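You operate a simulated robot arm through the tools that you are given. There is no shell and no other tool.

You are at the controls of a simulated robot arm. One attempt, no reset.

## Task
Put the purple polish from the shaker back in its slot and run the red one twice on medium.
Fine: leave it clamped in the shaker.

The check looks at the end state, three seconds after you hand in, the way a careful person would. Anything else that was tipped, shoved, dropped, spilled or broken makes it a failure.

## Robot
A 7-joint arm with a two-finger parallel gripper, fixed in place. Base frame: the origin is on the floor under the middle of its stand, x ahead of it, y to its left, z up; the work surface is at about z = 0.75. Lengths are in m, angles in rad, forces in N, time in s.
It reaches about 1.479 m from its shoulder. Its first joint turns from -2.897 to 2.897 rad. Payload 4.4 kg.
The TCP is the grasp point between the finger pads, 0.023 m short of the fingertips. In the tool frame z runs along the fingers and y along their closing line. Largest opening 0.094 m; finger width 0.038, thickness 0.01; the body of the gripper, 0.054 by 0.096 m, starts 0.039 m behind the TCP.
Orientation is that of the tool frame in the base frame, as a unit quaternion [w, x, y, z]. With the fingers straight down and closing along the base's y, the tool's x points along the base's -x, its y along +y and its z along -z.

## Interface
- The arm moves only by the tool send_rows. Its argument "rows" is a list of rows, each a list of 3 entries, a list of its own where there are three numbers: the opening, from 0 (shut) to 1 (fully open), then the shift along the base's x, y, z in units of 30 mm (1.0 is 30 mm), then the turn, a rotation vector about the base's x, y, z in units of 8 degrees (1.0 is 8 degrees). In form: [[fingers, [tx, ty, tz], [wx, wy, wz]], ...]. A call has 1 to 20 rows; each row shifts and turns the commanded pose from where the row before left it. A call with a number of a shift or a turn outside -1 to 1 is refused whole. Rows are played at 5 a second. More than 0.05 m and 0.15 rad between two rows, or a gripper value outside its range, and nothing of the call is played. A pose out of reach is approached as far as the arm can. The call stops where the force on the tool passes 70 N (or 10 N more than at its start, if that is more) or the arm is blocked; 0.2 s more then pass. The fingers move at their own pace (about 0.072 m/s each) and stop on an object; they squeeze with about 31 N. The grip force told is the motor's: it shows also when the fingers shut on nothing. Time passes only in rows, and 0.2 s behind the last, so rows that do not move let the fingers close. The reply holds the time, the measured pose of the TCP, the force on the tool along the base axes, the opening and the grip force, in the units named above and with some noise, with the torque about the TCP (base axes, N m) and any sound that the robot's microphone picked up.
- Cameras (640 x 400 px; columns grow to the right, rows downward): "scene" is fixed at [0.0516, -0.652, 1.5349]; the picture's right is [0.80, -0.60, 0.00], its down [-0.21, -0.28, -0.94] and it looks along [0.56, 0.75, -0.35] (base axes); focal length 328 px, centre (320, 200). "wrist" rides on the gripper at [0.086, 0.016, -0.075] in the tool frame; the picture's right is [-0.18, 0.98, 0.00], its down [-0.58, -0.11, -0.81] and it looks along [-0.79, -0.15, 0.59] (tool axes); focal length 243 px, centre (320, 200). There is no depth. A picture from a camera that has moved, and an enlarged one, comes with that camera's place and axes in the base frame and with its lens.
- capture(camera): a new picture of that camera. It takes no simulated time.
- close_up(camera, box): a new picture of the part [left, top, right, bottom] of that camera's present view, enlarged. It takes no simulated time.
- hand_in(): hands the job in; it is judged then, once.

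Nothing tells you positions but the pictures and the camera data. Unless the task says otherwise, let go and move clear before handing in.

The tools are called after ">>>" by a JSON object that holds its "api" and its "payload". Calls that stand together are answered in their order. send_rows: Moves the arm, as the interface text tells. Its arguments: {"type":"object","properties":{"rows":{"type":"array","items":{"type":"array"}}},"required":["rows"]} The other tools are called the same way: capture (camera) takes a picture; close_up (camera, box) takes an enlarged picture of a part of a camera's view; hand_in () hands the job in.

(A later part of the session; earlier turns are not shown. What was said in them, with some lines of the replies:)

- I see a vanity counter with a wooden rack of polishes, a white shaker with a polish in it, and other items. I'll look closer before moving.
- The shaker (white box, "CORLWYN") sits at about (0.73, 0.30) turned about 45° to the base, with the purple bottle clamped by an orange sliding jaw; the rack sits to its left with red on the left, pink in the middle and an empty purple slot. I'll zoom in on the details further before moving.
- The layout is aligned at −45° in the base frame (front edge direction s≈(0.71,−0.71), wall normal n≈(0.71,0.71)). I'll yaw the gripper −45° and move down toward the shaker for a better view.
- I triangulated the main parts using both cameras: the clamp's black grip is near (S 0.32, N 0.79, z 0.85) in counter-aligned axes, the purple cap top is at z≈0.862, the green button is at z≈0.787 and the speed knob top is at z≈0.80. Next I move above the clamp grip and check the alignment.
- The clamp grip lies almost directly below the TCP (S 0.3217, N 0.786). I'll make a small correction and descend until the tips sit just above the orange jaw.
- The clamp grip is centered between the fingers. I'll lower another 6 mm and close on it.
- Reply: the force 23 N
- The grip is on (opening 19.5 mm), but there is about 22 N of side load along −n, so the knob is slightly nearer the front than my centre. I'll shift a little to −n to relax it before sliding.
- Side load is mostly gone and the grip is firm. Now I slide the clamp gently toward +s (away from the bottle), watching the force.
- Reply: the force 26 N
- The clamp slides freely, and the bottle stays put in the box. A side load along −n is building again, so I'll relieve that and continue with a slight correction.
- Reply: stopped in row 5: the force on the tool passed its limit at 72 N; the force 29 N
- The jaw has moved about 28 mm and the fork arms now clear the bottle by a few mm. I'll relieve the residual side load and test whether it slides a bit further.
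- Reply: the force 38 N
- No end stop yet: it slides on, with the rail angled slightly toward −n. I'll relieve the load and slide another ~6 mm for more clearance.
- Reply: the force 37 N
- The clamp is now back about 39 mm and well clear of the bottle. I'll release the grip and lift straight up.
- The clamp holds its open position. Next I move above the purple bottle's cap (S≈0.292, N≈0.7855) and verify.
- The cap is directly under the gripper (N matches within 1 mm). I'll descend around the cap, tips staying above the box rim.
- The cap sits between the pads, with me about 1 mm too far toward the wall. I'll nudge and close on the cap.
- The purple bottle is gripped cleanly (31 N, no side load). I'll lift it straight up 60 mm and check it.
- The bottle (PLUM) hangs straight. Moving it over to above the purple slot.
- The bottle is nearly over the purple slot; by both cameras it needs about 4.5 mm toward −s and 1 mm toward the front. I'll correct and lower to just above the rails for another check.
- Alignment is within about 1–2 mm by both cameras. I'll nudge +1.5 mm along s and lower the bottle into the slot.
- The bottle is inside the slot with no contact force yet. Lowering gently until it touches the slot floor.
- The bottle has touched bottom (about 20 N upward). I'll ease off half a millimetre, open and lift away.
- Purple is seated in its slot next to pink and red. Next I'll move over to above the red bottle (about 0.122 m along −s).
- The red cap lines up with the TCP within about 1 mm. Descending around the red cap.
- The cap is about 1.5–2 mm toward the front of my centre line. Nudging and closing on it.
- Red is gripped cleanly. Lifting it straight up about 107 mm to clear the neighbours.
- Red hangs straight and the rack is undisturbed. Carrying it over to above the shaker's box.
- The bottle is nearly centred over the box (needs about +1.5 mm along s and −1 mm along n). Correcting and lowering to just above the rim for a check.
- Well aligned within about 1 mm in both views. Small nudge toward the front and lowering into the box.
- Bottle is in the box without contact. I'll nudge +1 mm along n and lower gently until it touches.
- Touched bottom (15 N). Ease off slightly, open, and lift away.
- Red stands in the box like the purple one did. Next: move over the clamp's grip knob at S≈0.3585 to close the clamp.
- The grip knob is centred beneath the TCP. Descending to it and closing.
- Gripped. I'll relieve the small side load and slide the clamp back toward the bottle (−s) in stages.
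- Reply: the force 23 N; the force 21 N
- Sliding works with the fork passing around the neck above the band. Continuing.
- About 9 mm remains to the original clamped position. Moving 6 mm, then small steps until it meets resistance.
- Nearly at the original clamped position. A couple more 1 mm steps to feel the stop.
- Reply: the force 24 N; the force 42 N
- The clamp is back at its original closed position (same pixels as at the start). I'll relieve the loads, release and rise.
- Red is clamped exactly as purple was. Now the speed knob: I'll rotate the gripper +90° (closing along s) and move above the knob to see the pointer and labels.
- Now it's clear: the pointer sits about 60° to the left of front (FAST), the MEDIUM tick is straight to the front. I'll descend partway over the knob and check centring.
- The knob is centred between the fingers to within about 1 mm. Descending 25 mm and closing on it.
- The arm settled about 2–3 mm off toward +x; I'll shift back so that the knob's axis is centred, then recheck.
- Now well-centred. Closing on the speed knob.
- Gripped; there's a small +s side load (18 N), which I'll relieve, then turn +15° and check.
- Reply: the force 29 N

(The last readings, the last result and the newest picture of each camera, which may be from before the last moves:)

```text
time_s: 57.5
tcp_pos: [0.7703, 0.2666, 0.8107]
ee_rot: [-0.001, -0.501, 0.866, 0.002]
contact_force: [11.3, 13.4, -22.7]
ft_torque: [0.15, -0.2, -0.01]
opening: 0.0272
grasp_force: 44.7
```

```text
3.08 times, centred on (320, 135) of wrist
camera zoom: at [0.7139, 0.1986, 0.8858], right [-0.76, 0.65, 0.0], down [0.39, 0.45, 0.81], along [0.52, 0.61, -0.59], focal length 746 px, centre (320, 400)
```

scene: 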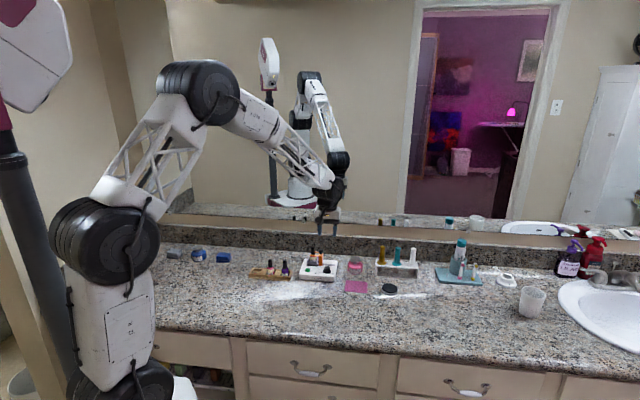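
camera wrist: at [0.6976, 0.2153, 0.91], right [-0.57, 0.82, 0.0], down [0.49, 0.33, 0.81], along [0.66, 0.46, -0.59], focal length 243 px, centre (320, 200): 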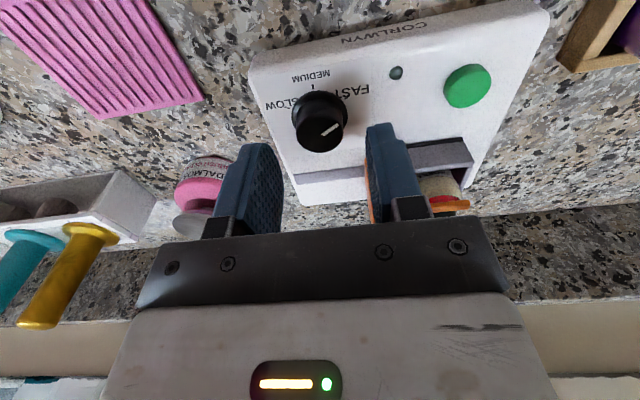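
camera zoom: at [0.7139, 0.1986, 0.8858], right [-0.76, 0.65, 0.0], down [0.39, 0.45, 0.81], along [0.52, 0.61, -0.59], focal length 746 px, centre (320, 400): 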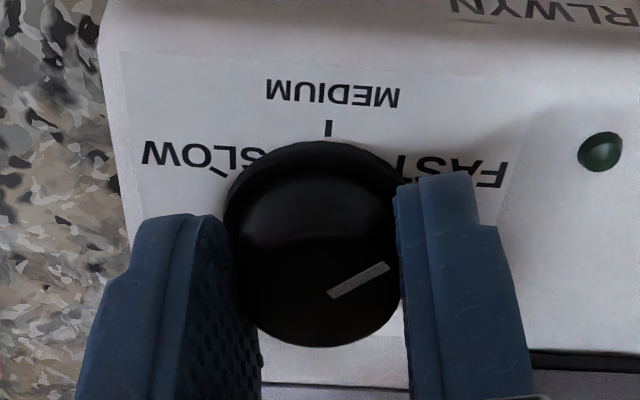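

The knob turns with the gripper. I'll relieve the loads and continue another 30°.

>>> {"api": "send_rows", "payload": {"rows": [[0.2, [0.01, 0.01, -0.015], [0, 0, 0.9375]], [0.2, [0, 0, 0], [0, 0, 0.9375]], [0.2, [0, 0, 0], [0, 0, 0]]]}}

>>> {"api": "send_rows", "payload": {"rows": [[0.2, [0, 0, 0], [0, 0, 0.9375]], [0.2, [0, 0, 0], [0, 0, 0.9375]], [0.2, [0, 0, 0], [0, 0, 0]]]}}

>>> {"api": "close_up", "payload": {"camera": "wrist", "box": [250, 70, 390, 200]}}

>>> {"api": "close_up", "payload": {"camera": "scene", "box": [312, 245, 342, 278]}}

```text
time_s: 58.4
tcp_pos: [0.7705, 0.2638, 0.8104]
ee_rot: [-0.001, -0.61, 0.792, 0.001]
contact_force: [-17.9, 22.3, -10.2]
ft_torque: [-0.13, 0.3, 0.01]
opening: 0.0273
grasp_force: 45.4
```

```text
time_s: 59.1
tcp_pos: [0.7694, 0.2651, 0.8124]
ee_rot: [0.001, 0.709, -0.706, -0.002]
contact_force: [-29.1, 15.1, -3.2]
ft_torque: [0.26, 0.35, 0.02]
opening: 0.0273
grasp_force: 45.1
```

```text
3.08 times, centred on (320, 135) of wrist
camera zoom: at [0.755, 0.1791, 0.8858], right [-0.98, 0.18, 0.0], down [0.11, 0.58, 0.81], along [0.14, 0.79, -0.59], focal length 746 px, centre (320, 400)
```

zoom: 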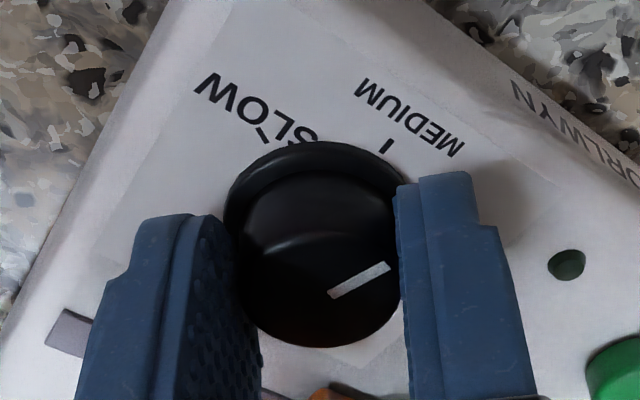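

```text
12.12 times, centred on (327, 262) of scene
camera zoom: at [0.0516, -0.652, 1.5349], right [0.8, -0.6, 0.0], down [-0.21, -0.28, -0.94], along [0.56, 0.75, -0.35], focal length 3976 px, centre (235, -546)
```

zoom: 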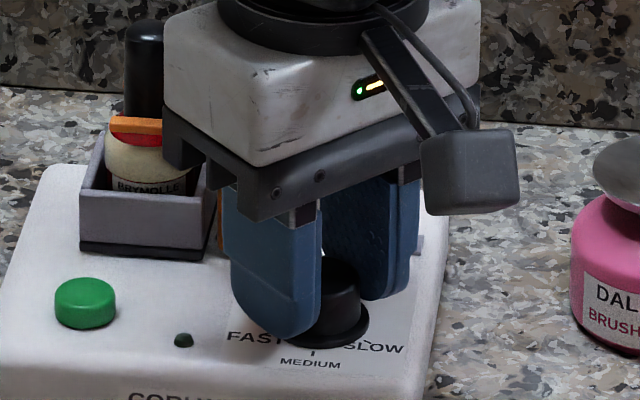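

The pointer is now about 16–18° short of straight front (MEDIUM). I'll relieve the side load and turn the last 16°.

>>> {"api": "send_rows", "payload": {"rows": [[0.2, [-0.025, 0.012, 0], [0, 0, 0]], [0.2, [0, 0, 0], [0, 0, 1.0]], [0.2, [0, 0, 0], [0, 0, 1.0]], [0.2, [0, 0, 0], [0, 0, 0]]]}}

>>> {"api": "close_up", "payload": {"camera": "wrist", "box": [250, 70, 390, 200]}}

>>> {"api": "close_up", "payload": {"camera": "scene", "box": [312, 245, 342, 278]}}

```text
time_s: 60.1
tcp_pos: [0.7691, 0.2654, 0.8114]
ee_rot: [0.001, 0.799, -0.602, -0.001]
contact_force: [4.1, -27.0, -1.3]
ft_torque: [-0.7, -0.28, 0.03]
opening: 0.0274
grasp_force: 45.3
```

```text
3.08 times, centred on (320, 135) of wrist
camera zoom: at [0.7792, 0.1781, 0.8858], right [-1.0, -0.1, 0.0], down [-0.05, 0.59, 0.81], along [-0.08, 0.8, -0.59], focal length 746 px, centre (320, 400)
```

zoom: 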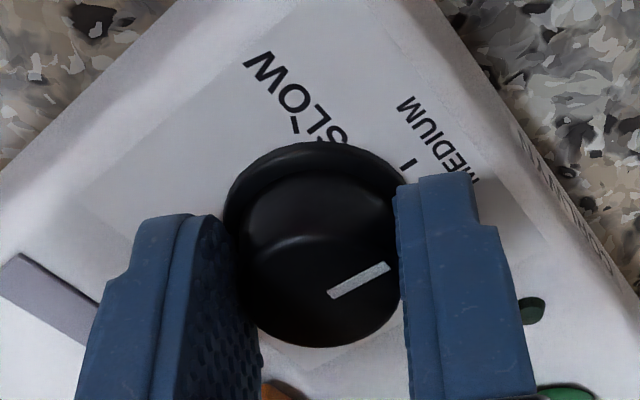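

```text
12.12 times, centred on (327, 262) of scene
camera zoom: at [0.0516, -0.652, 1.5349], right [0.8, -0.6, 0.0], down [-0.21, -0.28, -0.94], along [0.56, 0.75, -0.35], focal length 3976 px, centre (235, -546)
```

zoom: 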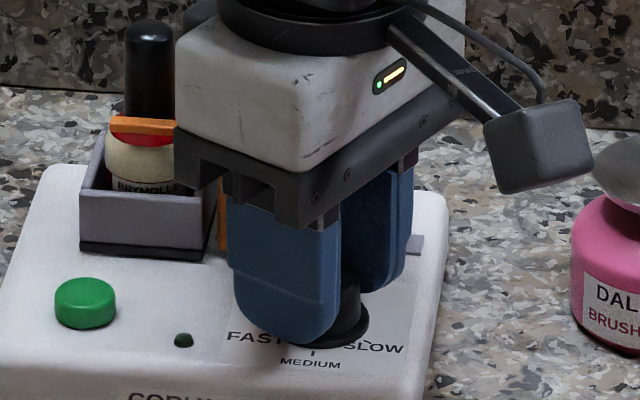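

The total turn is now 61°. I'll relieve the load, release the knob, rise, and inspect the pointer.

>>> {"api": "send_rows", "payload": {"rows": [[0.2, [0, -0.025, 0], [0, 0, 0]], [0.32, [0, 0, 0], [0, 0, 0]], [0.45, [0, 0, 0], [0, 0, 0]], [0.45, [0, 0, 0], [0, 0, 0]], [0.45, [0, 0, 0.5], [0, 0, 0]], [0.45, [0, 0, 0.8], [0, 0, 0]], [0.45, [0, 0, 0.8], [0, 0, 0]], [0.45, [0, 0, 0.8], [0, 0, 0]], [0.45, [0, 0, 0], [0, 0, 0]]]}}

>>> {"api": "capture", "payload": {"camera": "wrist"}}

>>> {"api": "close_up", "payload": {"camera": "scene", "box": [312, 255, 342, 278]}}

```text
time_s: 62.1
tcp_pos: [0.7695, 0.2651, 0.8977]
ee_rot: [0.001, 0.8, -0.601, -0.002]
contact_force: [0.1, -0.5, -0.5]
ft_torque: [0.01, 0.01, -0.03]
opening: 0.0422
grasp_force: 0.0
```

```text
taken
camera wrist: at [0.7784, 0.1779, 0.9722], right [-1.0, -0.1, 0.0], down [-0.05, 0.59, 0.81], along [-0.08, 0.8, -0.59], focal length 243 px, centre (320, 200)
```

wrist: 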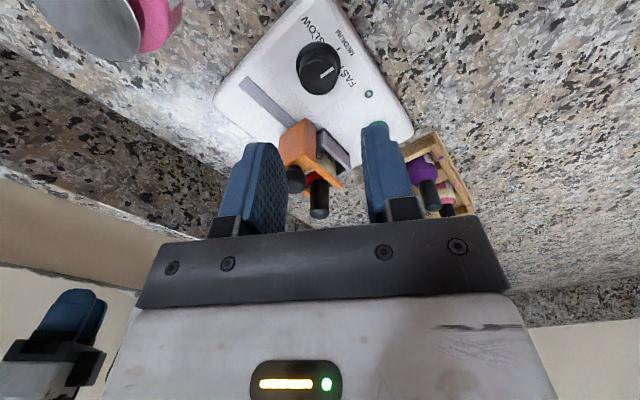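

```text
16.00 times, centred on (327, 266) of scene
camera zoom: at [0.0516, -0.652, 1.5349], right [0.8, -0.6, 0.0], down [-0.21, -0.28, -0.94], along [0.56, 0.75, -0.35], focal length 5248 px, centre (208, -864)
```

zoom: 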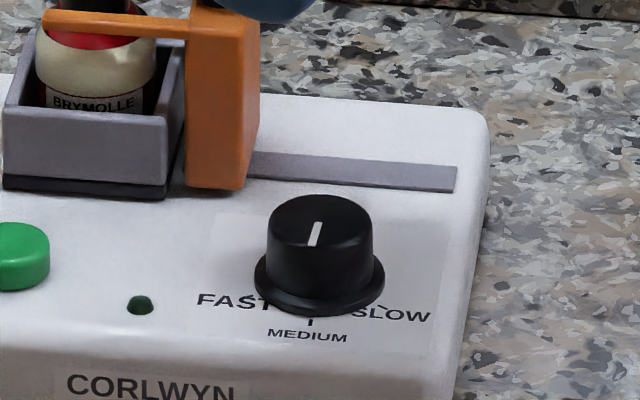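

>>> {"api": "close_up", "payload": {"camera": "wrist", "box": [270, 20, 390, 110]}}

>>> {"api": "close_up", "payload": {"camera": "scene", "box": [322, 264, 334, 273]}}

```text
4.44 times, centred on (330, 65) of wrist
camera zoom: at [0.7784, 0.1779, 0.9722], right [-1.0, -0.1, 0.0], down [-0.05, 0.59, 0.81], along [-0.08, 0.8, -0.59], focal length 1078 px, centre (276, 800)
```

zoom: 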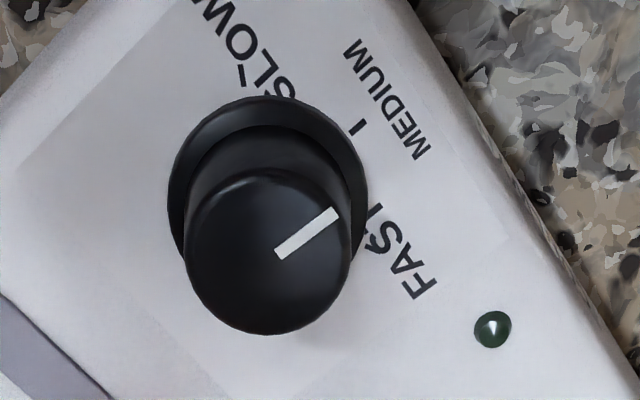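

```text
16.00 times, centred on (328, 268) of scene
camera zoom: at [0.0516, -0.652, 1.5349], right [0.8, -0.6, 0.0], down [-0.21, -0.28, -0.94], along [0.56, 0.75, -0.35], focal length 5248 px, centre (192, -896)
```

zoom: 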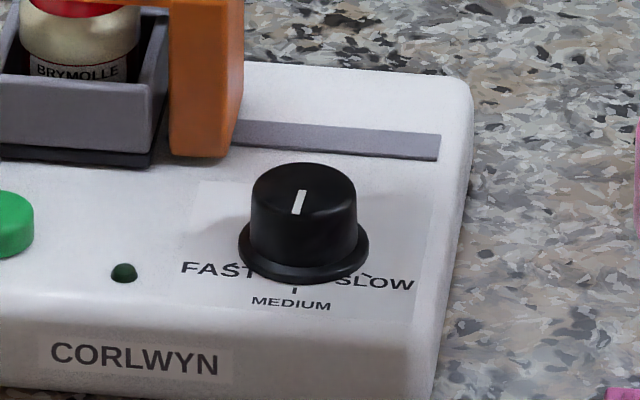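

The pointer now points at the MEDIUM tick (within a few degrees in both views). Next: rotate back −61°, close the fingers and move above the green button.

>>> {"api": "send_rows", "payload": {"rows": [[0.3, [-0.257, 0.219, 0.1], [0, 0, -0.953]], [0, [-0.257, 0.219, 0.1], [0, 0, -0.953]], [0, [-0.257, 0.219, 0], [0, 0, -0.953]], [0, [-0.257, 0.219, 0], [0, 0, -0.953]], [0, [-0.257, 0.219, 0], [0, 0, -0.953]], [0, [-0.257, 0.219, 0], [0, 0, -0.953]], [0, [-0.257, 0.219, 0], [0, 0, -0.953]], [0, [-0.257, 0.219, 0], [0, 0, -0.953]], [0, [0, 0, 0], [0, 0, 0]]]}}

>>> {"api": "capture", "payload": {"camera": "wrist"}}

>>> {"api": "close_up", "payload": {"camera": "scene", "box": [290, 230, 350, 285]}}

```text
time_s: 64.2
tcp_pos: [0.707, 0.3194, 0.9059]
ee_rot: [0.0, -0.382, 0.924, 0.002]
contact_force: [-1.0, -0.8, 0.0]
ft_torque: [-0.03, 0.02, -0.03]
opening: 0.0
grasp_force: 31.5
```

```text
taken
camera wrist: at [0.6353, 0.2695, 0.9802], right [-0.57, 0.82, 0.0], down [0.49, 0.33, 0.81], along [0.66, 0.46, -0.59], focal length 243 px, centre (320, 200)
```

wrist: 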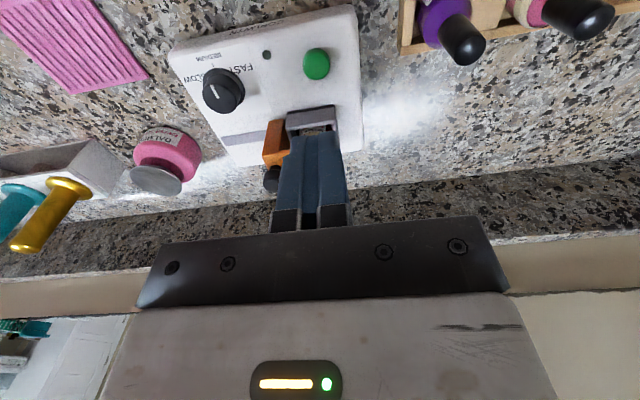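

```text
7.27 times, centred on (320, 258) of scene
camera zoom: at [0.0516, -0.652, 1.5349], right [0.8, -0.6, 0.0], down [-0.21, -0.28, -0.94], along [0.56, 0.75, -0.35], focal length 2386 px, centre (320, -218)
```

zoom: 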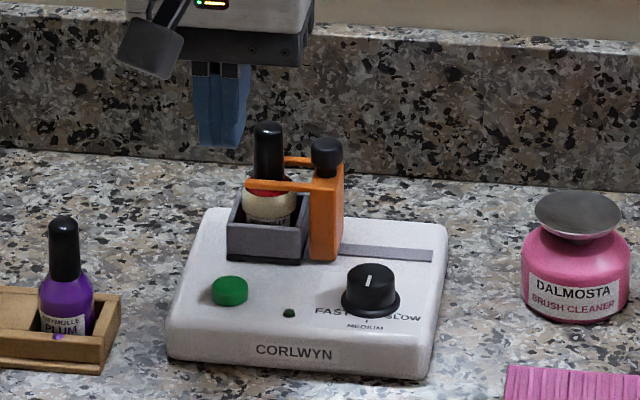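

The button lies right below the closed fingertips (S≈0.2765, N≈0.7265). Adjusting 2 mm and lowering to about 12 mm above it.

>>> {"api": "send_rows", "payload": {"rows": [[0, [0.073, -0.04, -0.8], [0, 0, 0]], [0, [0, 0, -0.8], [0, 0, 0]], [0, [0, 0, -0.8], [0, 0, 0]], [0, [0, 0, -0.4], [0, 0, 0]], [0, [0, 0, 0], [0, 0, 0]]]}}

>>> {"api": "capture", "payload": {"camera": "wrist"}}

>>> {"api": "close_up", "payload": {"camera": "scene", "box": [290, 230, 350, 285]}}

```text
time_s: 65.3
tcp_pos: [0.7089, 0.3195, 0.8217]
ee_rot: [-0.001, -0.384, 0.924, 0.002]
contact_force: [0.2, 0.8, 1.2]
ft_torque: [0.05, 0.01, 0.0]
opening: 0.0001
grasp_force: 31.1
```

```text
taken
camera wrist: at [0.6372, 0.2693, 0.8957], right [-0.57, 0.82, 0.0], down [0.49, 0.33, 0.81], along [0.66, 0.46, -0.59], focal length 243 px, centre (320, 200)
```

wrist: 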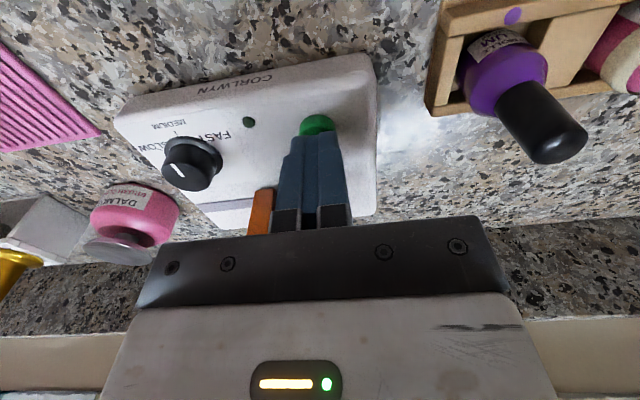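

```text
7.27 times, centred on (320, 258) of scene
camera zoom: at [0.0516, -0.652, 1.5349], right [0.8, -0.6, 0.0], down [-0.21, -0.28, -0.94], along [0.56, 0.75, -0.35], focal length 2386 px, centre (320, -218)
```

zoom: 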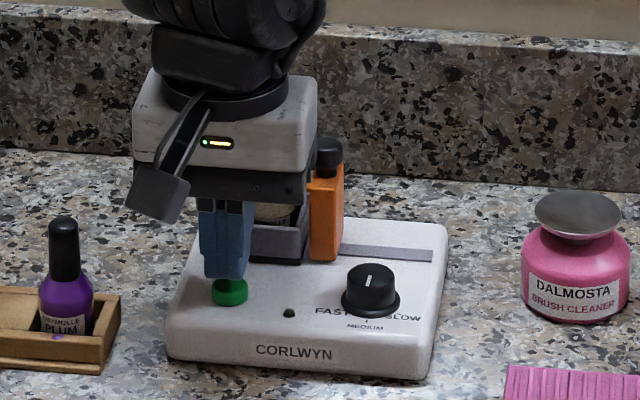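

Fingertips are centred just above the green button. Pressing down slowly now, in small steps, watching force and sound.

>>> {"api": "send_rows", "payload": {"rows": [[0, [0, 0, -0.12], [0, 0, 0]], [0, [0, 0, -0.12], [0, 0, 0]], [0, [0, 0, -0.1], [0, 0, 0]]]}}

```text
time_s: 66.2
tcp_pos: [0.7099, 0.3181, 0.8112]
ee_rot: [-0.001, -0.383, 0.924, 0.002]
contact_force: [0.3, 0.3, 1.8]
ft_torque: [-0.02, 0.05, -0.05]
opening: 0.0
grasp_force: 31.1
heard: click
```

I heard a click — the button was pressed. I'll lift away at once and listen/watch for the run.

>>> {"api": "send_rows", "payload": {"rows": [[0, [0, 0, 0.5], [0, 0, 0]], [0, [0, 0, 0.8], [0, 0, 0]], [0, [0, 0, 0.8], [0, 0, 0]]]}}

>>> {"api": "close_up", "payload": {"camera": "scene", "box": [290, 230, 350, 285]}}

>>> {"api": "close_up", "payload": {"camera": "wrist", "box": [180, 20, 400, 160]}}

```text
time_s: 67.0
tcp_pos: [0.7112, 0.3167, 0.8731]
ee_rot: [0.0, -0.383, 0.924, 0.002]
contact_force: [0.6, -0.4, 0.4]
ft_torque: [0.01, 0.0, 0.03]
opening: 0.0
grasp_force: 30.5
```

```text
7.27 times, centred on (320, 258) of scene
camera zoom: at [0.0516, -0.652, 1.5349], right [0.8, -0.6, 0.0], down [-0.21, -0.28, -0.94], along [0.56, 0.75, -0.35], focal length 2386 px, centre (320, -218)
```

zoom: 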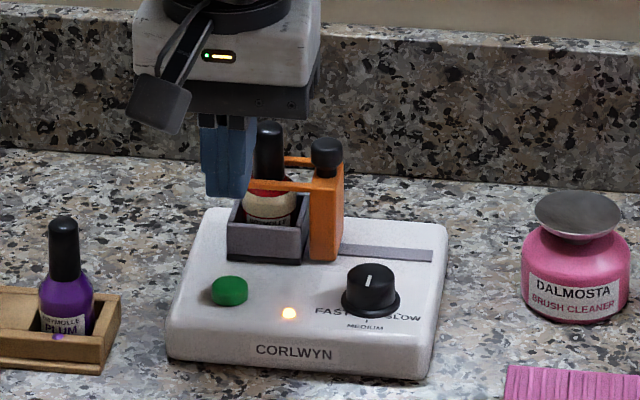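

```text
2.86 times, centred on (290, 90) of wrist
camera zoom: at [0.638, 0.2675, 0.9487], right [-0.57, 0.82, 0.0], down [0.49, 0.33, 0.81], along [0.66, 0.46, -0.59], focal length 693 px, centre (406, 514)
```

zoom: 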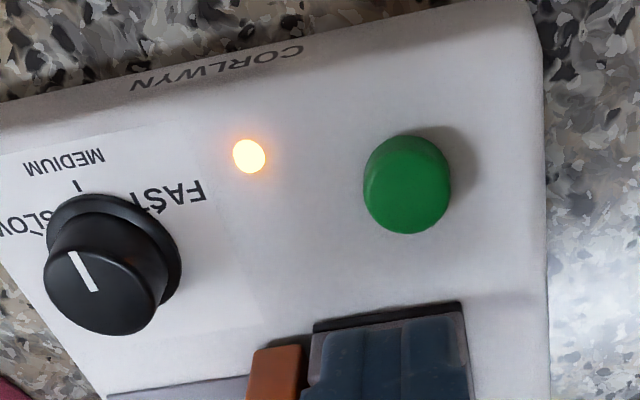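

The amber light is on: the first run has started on medium. I'll raise a bit more for safety and wait for it to finish.

>>> {"api": "send_rows", "payload": {"rows": [[0, [0, 0, 0.8], [0, 0, 0]], [0, [0, 0, 0], [0, 0, 0]], [0, [0, 0, 0], [0, 0, 0]], [0, [0, 0, 0], [0, 0, 0]], [0, [0, 0, 0], [0, 0, 0]]]}}

>>> {"api": "close_up", "payload": {"camera": "scene", "box": [290, 230, 350, 285]}}

```text
time_s: 68.2
tcp_pos: [0.7101, 0.3162, 0.8981]
ee_rot: [0.0, -0.384, 0.923, 0.002]
contact_force: [-0.6, 0.1, -0.2]
ft_torque: [-0.03, 0.02, 0.01]
opening: 0.0
grasp_force: 30.8
```

```text
7.27 times, centred on (320, 258) of scene
camera zoom: at [0.0516, -0.652, 1.5349], right [0.8, -0.6, 0.0], down [-0.21, -0.28, -0.94], along [0.56, 0.75, -0.35], focal length 2386 px, centre (320, -218)
```

zoom: 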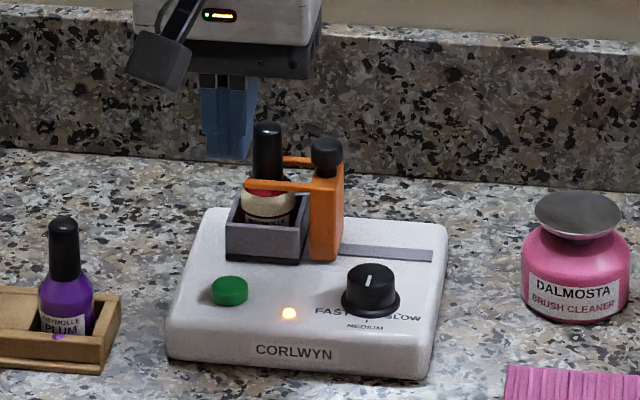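

The light is still on and the carriage is oscillating slightly; the clamp holds. I'll keep waiting.

>>> {"api": "send_rows", "payload": {"rows": [[0, [0, 0, 0], [0, 0, 0]], [0, [0, 0, 0], [0, 0, 0]], [0, [0, 0, 0], [0, 0, 0]], [0, [0, 0, 0], [0, 0, 0]], [0, [0, 0, 0], [0, 0, 0]]]}}

>>> {"api": "close_up", "payload": {"camera": "scene", "box": [290, 230, 350, 285]}}

```text
time_s: 69.3
tcp_pos: [0.7107, 0.3156, 0.8988]
ee_rot: [0.0, -0.384, 0.923, 0.002]
contact_force: [0.5, 0.0, -0.2]
ft_torque: [0.0, -0.01, 0.02]
opening: 0.0
grasp_force: 30.8
```

```text
7.27 times, centred on (320, 258) of scene
camera zoom: at [0.0516, -0.652, 1.5349], right [0.8, -0.6, 0.0], down [-0.21, -0.28, -0.94], along [0.56, 0.75, -0.35], focal length 2386 px, centre (320, -218)
```

zoom: 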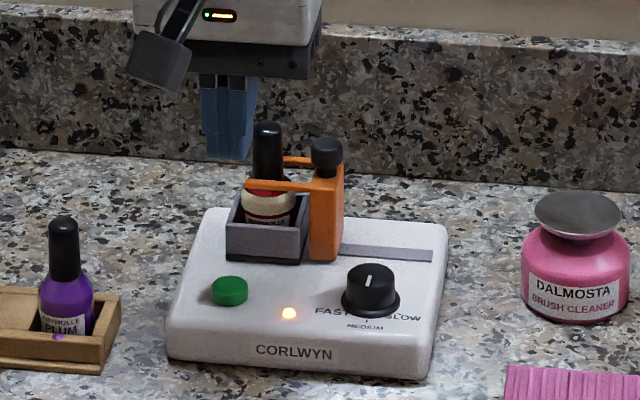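

Still running. Waiting another couple of seconds.

>>> {"api": "send_rows", "payload": {"rows": [[0, [0, 0, 0], [0, 0, 0]], [0, [0, 0, 0], [0, 0, 0]], [0, [0, 0, 0], [0, 0, 0]], [0, [0, 0, 0], [0, 0, 0]], [0, [0, 0, 0], [0, 0, 0]], [0, [0, 0, 0], [0, 0, 0]], [0, [0, 0, 0], [0, 0, 0]], [0, [0, 0, 0], [0, 0, 0]], [0, [0, 0, 0], [0, 0, 0]], [0, [0, 0, 0], [0, 0, 0]]]}}

>>> {"api": "close_up", "payload": {"camera": "scene", "box": [290, 230, 350, 285]}}

```text
time_s: 71.5
tcp_pos: [0.71, 0.3161, 0.8982]
ee_rot: [0.001, -0.383, 0.924, 0.003]
contact_force: [-0.1, 0.3, -0.5]
ft_torque: [0.01, 0.01, -0.02]
opening: 0.0
grasp_force: 31.2
```

```text
7.27 times, centred on (320, 258) of scene
camera zoom: at [0.0516, -0.652, 1.5349], right [0.8, -0.6, 0.0], down [-0.21, -0.28, -0.94], along [0.56, 0.75, -0.35], focal length 2386 px, centre (320, -218)
```

zoom: 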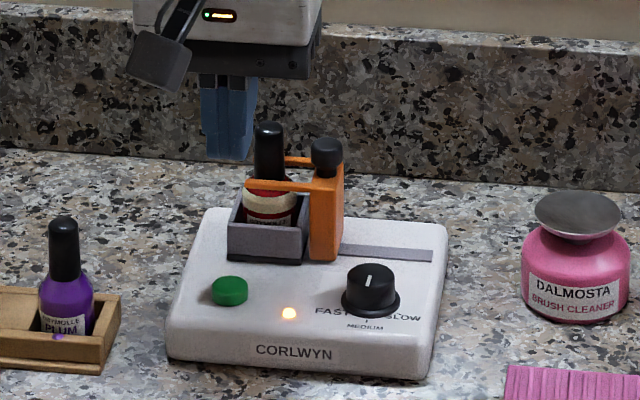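

The run continues (light still on after about 5 s). Waiting further.

>>> {"api": "send_rows", "payload": {"rows": [[0, [0, 0, 0], [0, 0, 0]], [0, [0, 0, 0], [0, 0, 0]], [0, [0, 0, 0], [0, 0, 0]], [0, [0, 0, 0], [0, 0, 0]], [0, [0, 0, 0], [0, 0, 0]], [0, [0, 0, 0], [0, 0, 0]], [0, [0, 0, 0], [0, 0, 0]], [0, [0, 0, 0], [0, 0, 0]], [0, [0, 0, 0], [0, 0, 0]], [0, [0, 0, 0], [0, 0, 0]], [0, [0, 0, 0], [0, 0, 0]], [0, [0, 0, 0], [0, 0, 0]], [0, [0, 0, 0], [0, 0, 0]], [0, [0, 0, 0], [0, 0, 0]], [0, [0, 0, 0], [0, 0, 0]]]}}

>>> {"api": "close_up", "payload": {"camera": "scene", "box": [290, 230, 350, 285]}}

```text
time_s: 74.8
tcp_pos: [0.7094, 0.3153, 0.898]
ee_rot: [0.0, -0.384, 0.923, 0.002]
contact_force: [-0.7, 0.1, -1.0]
ft_torque: [0.05, 0.04, 0.01]
opening: 0.0001
grasp_force: 31.3
```

```text
7.27 times, centred on (320, 258) of scene
camera zoom: at [0.0516, -0.652, 1.5349], right [0.8, -0.6, 0.0], down [-0.21, -0.28, -0.94], along [0.56, 0.75, -0.35], focal length 2386 px, centre (320, -218)
```

zoom: 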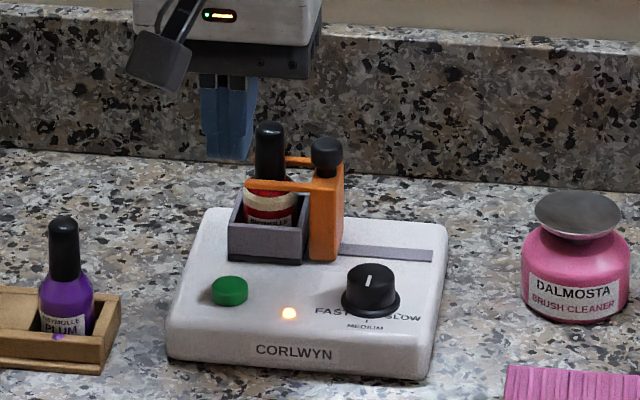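

>>> {"api": "send_rows", "payload": {"rows": [[0, [0, 0, 0], [0, 0, 0]], [0, [0, 0, 0], [0, 0, 0]], [0, [0, 0, 0], [0, 0, 0]], [0, [0, 0, 0], [0, 0, 0]], [0, [0, 0, 0], [0, 0, 0]], [0, [0, 0, 0], [0, 0, 0]], [0, [0, 0, 0], [0, 0, 0]], [0, [0, 0, 0], [0, 0, 0]], [0, [0, 0, 0], [0, 0, 0]], [0, [0, 0, 0], [0, 0, 0]]]}}

>>> {"api": "close_up", "payload": {"camera": "scene", "box": [300, 240, 345, 280]}}

```text
time_s: 77.0
tcp_pos: [0.7092, 0.3169, 0.8982]
ee_rot: [0.001, -0.383, 0.924, 0.002]
contact_force: [0.3, 0.0, -0.3]
ft_torque: [-0.01, 0.01, -0.02]
opening: 0.0
grasp_force: 31.3
```

```text
10.00 times, centred on (322, 260) of scene
camera zoom: at [0.0516, -0.652, 1.5349], right [0.8, -0.6, 0.0], down [-0.21, -0.28, -0.94], along [0.56, 0.75, -0.35], focal length 3280 px, centre (295, -400)
```

zoom: 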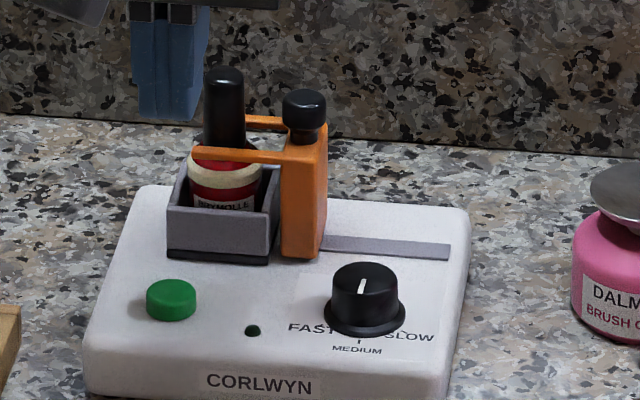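

The light went out at about 75–77 s: the first run is over (the separated cream layer in the bottle has shrunk). Now I return to the button for the second run.

>>> {"api": "send_rows", "payload": {"rows": [[0, [0.02, 0.03, -0.8], [0, 0, 0]], [0, [0, 0, -0.8], [0, 0, 0]], [0, [0, 0, -0.6], [0, 0, 0]], [0, [0, 0, -0.35], [0, 0, 0]], [0, [0, 0, 0], [0, 0, 0]]]}}

>>> {"api": "close_up", "payload": {"camera": "wrist", "box": [150, 80, 400, 220]}}

>>> {"api": "close_up", "payload": {"camera": "scene", "box": [290, 230, 350, 285]}}

```text
time_s: 78.2
tcp_pos: [0.7086, 0.3195, 0.8204]
ee_rot: [0.0, -0.384, 0.923, 0.002]
contact_force: [0.2, -0.7, -0.3]
ft_torque: [0.0, -0.01, 0.0]
opening: 0.0
grasp_force: 30.8
```

```text
2.56 times, centred on (275, 150) of wrist
camera zoom: at [0.6373, 0.2694, 0.8945], right [-0.57, 0.82, 0.0], down [0.49, 0.33, 0.81], along [0.66, 0.46, -0.59], focal length 621 px, centre (435, 328)
```

zoom: 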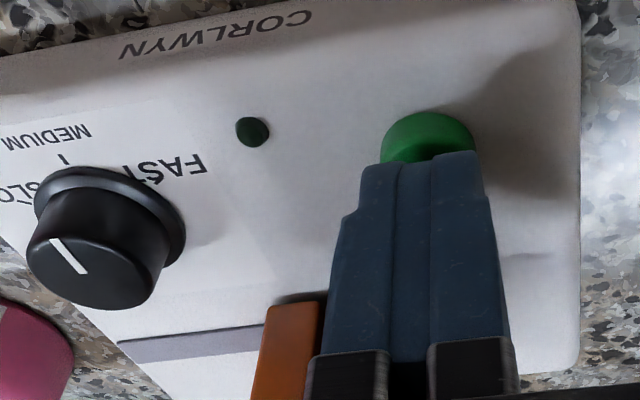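

```text
7.27 times, centred on (320, 258) of scene
camera zoom: at [0.0516, -0.652, 1.5349], right [0.8, -0.6, 0.0], down [-0.21, -0.28, -0.94], along [0.56, 0.75, -0.35], focal length 2386 px, centre (320, -218)
```

zoom: 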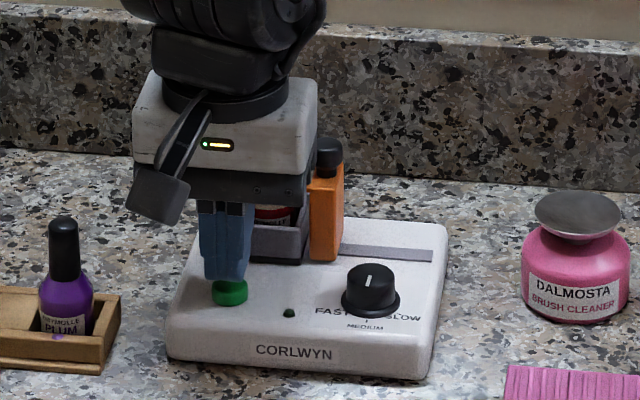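

The LED is dark and I'm positioned as for the first press. Pressing once for the second run.

>>> {"api": "send_rows", "payload": {"rows": [[0, [0, 0, -0.12], [0, 0, 0]], [0, [0, 0, -0.12], [0, 0, 0]], [0, [0, 0, -0.08], [0, 0, 0]]]}}

```text
time_s: 79.0
tcp_pos: [0.7099, 0.3183, 0.8098]
ee_rot: [0.001, -0.383, 0.924, 0.002]
contact_force: [-0.4, 1.8, 1.1]
ft_torque: [0.02, -0.02, -0.01]
opening: 0.0001
grasp_force: 30.8
heard: click
```

Click heard again. Lifting away and checking the light.

>>> {"api": "send_rows", "payload": {"rows": [[0, [0, 0, 0.5], [0, 0, 0]], [0, [0, 0, 0.8], [0, 0, 0]], [0, [0, 0, 0.8], [0, 0, 0]], [0, [0, 0, 0.8], [0, 0, 0]]]}}

>>> {"api": "close_up", "payload": {"camera": "scene", "box": [300, 240, 345, 280]}}

```text
time_s: 80.0
tcp_pos: [0.7097, 0.3172, 0.8972]
ee_rot: [-0.001, -0.383, 0.924, 0.001]
contact_force: [-0.8, 0.3, 0.5]
ft_torque: [0.01, -0.01, -0.02]
opening: 0.0001
grasp_force: 30.3
```

```text
10.00 times, centred on (322, 260) of scene
camera zoom: at [0.0516, -0.652, 1.5349], right [0.8, -0.6, 0.0], down [-0.21, -0.28, -0.94], along [0.56, 0.75, -0.35], focal length 3280 px, centre (295, -400)
```

zoom: 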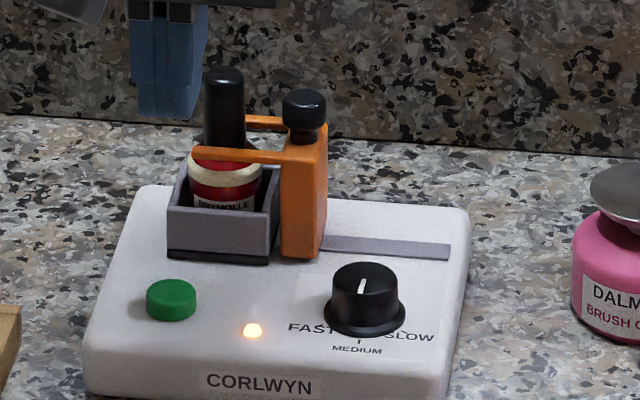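

The second run has started (light on). I'll wait for it to complete.

>>> {"api": "send_rows", "payload": {"rows": [[0, [0, 0, 0], [0, 0, 0]], [0, [0, 0, 0], [0, 0, 0]], [0, [0, 0, 0], [0, 0, 0]], [0, [0, 0, 0], [0, 0, 0]], [0, [0, 0, 0], [0, 0, 0]], [0, [0, 0, 0], [0, 0, 0]], [0, [0, 0, 0], [0, 0, 0]], [0, [0, 0, 0], [0, 0, 0]], [0, [0, 0, 0], [0, 0, 0]], [0, [0, 0, 0], [0, 0, 0]], [0, [0, 0, 0], [0, 0, 0]], [0, [0, 0, 0], [0, 0, 0]], [0, [0, 0, 0], [0, 0, 0]], [0, [0, 0, 0], [0, 0, 0]], [0, [0, 0, 0], [0, 0, 0]], [0, [0, 0, 0], [0, 0, 0]], [0, [0, 0, 0], [0, 0, 0]], [0, [0, 0, 0], [0, 0, 0]], [0, [0, 0, 0], [0, 0, 0]], [0, [0, 0, 0], [0, 0, 0]]]}}

>>> {"api": "send_rows", "payload": {"rows": [[0, [0, 0, 0], [0, 0, 0]], [0, [0, 0, 0], [0, 0, 0]], [0, [0, 0, 0], [0, 0, 0]], [0, [0, 0, 0], [0, 0, 0]], [0, [0, 0, 0], [0, 0, 0]], [0, [0, 0, 0], [0, 0, 0]], [0, [0, 0, 0], [0, 0, 0]], [0, [0, 0, 0], [0, 0, 0]], [0, [0, 0, 0], [0, 0, 0]], [0, [0, 0, 0], [0, 0, 0]], [0, [0, 0, 0], [0, 0, 0]], [0, [0, 0, 0], [0, 0, 0]], [0, [0, 0, 0], [0, 0, 0]], [0, [0, 0, 0], [0, 0, 0]], [0, [0, 0, 0], [0, 0, 0]], [0, [0, 0, 0], [0, 0, 0]], [0, [0, 0, 0], [0, 0, 0]], [0, [0, 0, 0], [0, 0, 0]], [0, [0, 0, 0], [0, 0, 0]], [0, [0, 0, 0], [0, 0, 0]]]}}

>>> {"api": "close_up", "payload": {"camera": "scene", "box": [300, 240, 345, 280]}}

```text
time_s: 84.2
tcp_pos: [0.7103, 0.3181, 0.8982]
ee_rot: [0.0, -0.384, 0.924, 0.001]
contact_force: [-1.1, 0.2, -0.2]
ft_torque: [0.01, 0.0, 0.0]
opening: 0.0
grasp_force: 31.1
```

```text
time_s: 88.3
tcp_pos: [0.7108, 0.319, 0.8994]
ee_rot: [0.0, -0.383, 0.924, 0.002]
contact_force: [-0.4, -0.4, 0.6]
ft_torque: [-0.02, 0.01, 0.0]
opening: 0.0
grasp_force: 31.6
```

```text
10.00 times, centred on (322, 260) of scene
camera zoom: at [0.0516, -0.652, 1.5349], right [0.8, -0.6, 0.0], down [-0.21, -0.28, -0.94], along [0.56, 0.75, -0.35], focal length 3280 px, centre (295, -400)
```

zoom: 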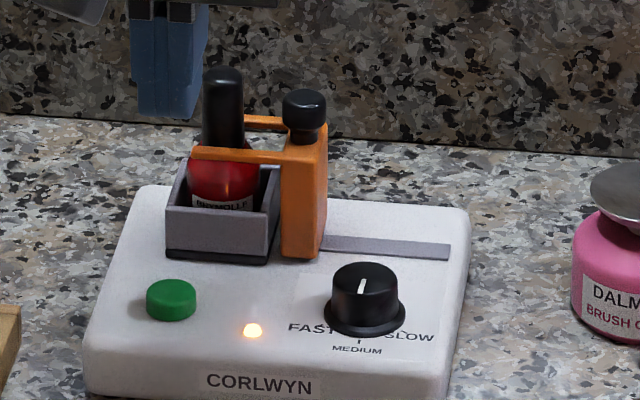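

The cream layer is gone and the polish looks fully mixed, but the light is still on. Waiting a little more for the run to end.

>>> {"api": "send_rows", "payload": {"rows": [[0, [0, 0, 0], [0, 0, 0]], [0, [0, 0, 0], [0, 0, 0]], [0, [0, 0, 0], [0, 0, 0]], [0, [0, 0, 0], [0, 0, 0]], [0, [0, 0, 0], [0, 0, 0]], [0, [0, 0, 0], [0, 0, 0]], [0, [0, 0, 0], [0, 0, 0]], [0, [0, 0, 0], [0, 0, 0]]]}}

>>> {"api": "close_up", "payload": {"camera": "scene", "box": [300, 240, 345, 280]}}

```text
time_s: 90.2
tcp_pos: [0.7105, 0.3185, 0.8989]
ee_rot: [0.001, -0.384, 0.923, 0.002]
contact_force: [0.2, 0.0, -0.1]
ft_torque: [0.02, 0.01, -0.01]
opening: 0.0002
grasp_force: 31.0
```

```text
10.00 times, centred on (322, 260) of scene
camera zoom: at [0.0516, -0.652, 1.5349], right [0.8, -0.6, 0.0], down [-0.21, -0.28, -0.94], along [0.56, 0.75, -0.35], focal length 3280 px, centre (295, -400)
```

zoom: 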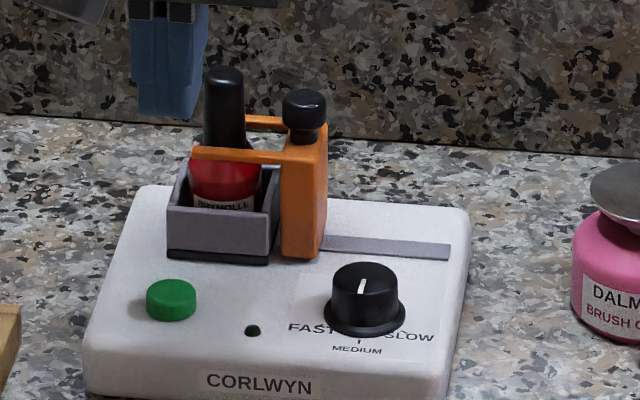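

The second run is finished (light off), and red is still clamped. I'll move the arm up and clear, then check the whole scene.

>>> {"api": "send_rows", "payload": {"rows": [[0, [0, 0, 1], [0, 0, 0]], [0, [0, 0, 1], [0, 0, 0]], [0, [-0.3, 0, 1], [0, 0, 0]], [0, [-0.5, 0, 1], [0, 0, 0]], [0.5, [-0.5, 0, 1], [0, 0, 0]], [0.5, [-0.5, 0, 1], [0, 0, 0]], [0.5, [0, 0, 0], [0, 0, 0]], [0.5, [0, 0, 0], [0, 0, 0]]]}}

>>> {"api": "capture", "payload": {"camera": "scene"}}

>>> {"api": "close_up", "payload": {"camera": "scene", "box": [235, 235, 365, 295]}}

>>> {"api": "close_up", "payload": {"camera": "scene", "box": [300, 240, 345, 280]}}

```text
time_s: 92.0
tcp_pos: [0.6583, 0.3178, 1.0784]
ee_rot: [0.001, -0.384, 0.923, 0.002]
contact_force: [0.5, 0.4, -0.2]
ft_torque: [0.03, 0.01, -0.02]
opening: 0.047
grasp_force: 0.2
```

```text
taken
```

scene: 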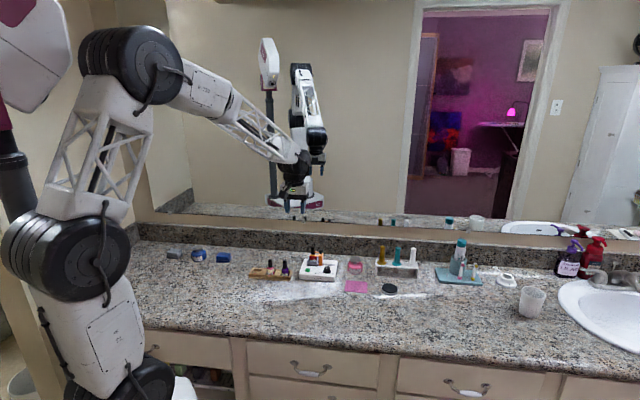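

```text
4.92 times, centred on (300, 265) of scene
camera zoom: at [0.0516, -0.652, 1.5349], right [0.8, -0.6, 0.0], down [-0.21, -0.28, -0.94], along [0.56, 0.75, -0.35], focal length 1615 px, centre (418, -120)
```

zoom: 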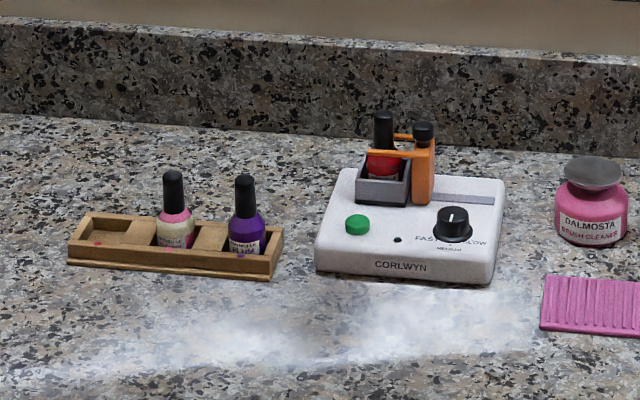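

```text
10.00 times, centred on (322, 260) of scene
camera zoom: at [0.0516, -0.652, 1.5349], right [0.8, -0.6, 0.0], down [-0.21, -0.28, -0.94], along [0.56, 0.75, -0.35], focal length 3280 px, centre (295, -400)
```

zoom: 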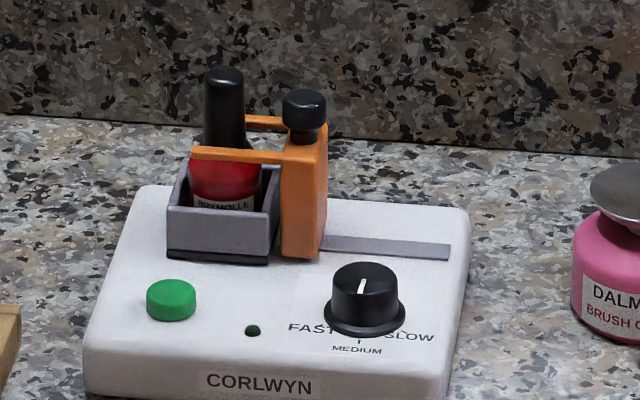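

Purple (PLUM) is in its own slot beside the undisturbed pink bottle. Red is still clamped in the shaker and looks mixed after two runs; the knob is on MEDIUM, the light is off and the arm is clear. I'm handing in.

>>> {"api": "hand_in", "payload": {}}

```text
The job is handed in.
```

The purple polish is back in its slot in the rack. The red one has been run twice on medium and is still clamped in the shaker, as you asked.

- **Purple:** it is seated upright in the slot with the purple dot. The pink bottle next to it was not touched.
- **Speed:** the knob was on FAST, so I turned it to MEDIUM. The pointer lines up with the MEDIUM tick to within a few degrees.
- **Runs:** I pressed the button once per run, and waited for the light to go out before the second press and before moving away. Each run took roughly 10 seconds. The pale layer in the red bottle had gone by the end.
- **Forces:** opening the clamp tripped the arm's force limit once, at 72 N. In the pictures the shaker had not shifted.

In the last pictures I saw nothing tipped, spilled or out of place. The gripper is empty and clear of everything. The job is handed in, but I have not seen the check's result.
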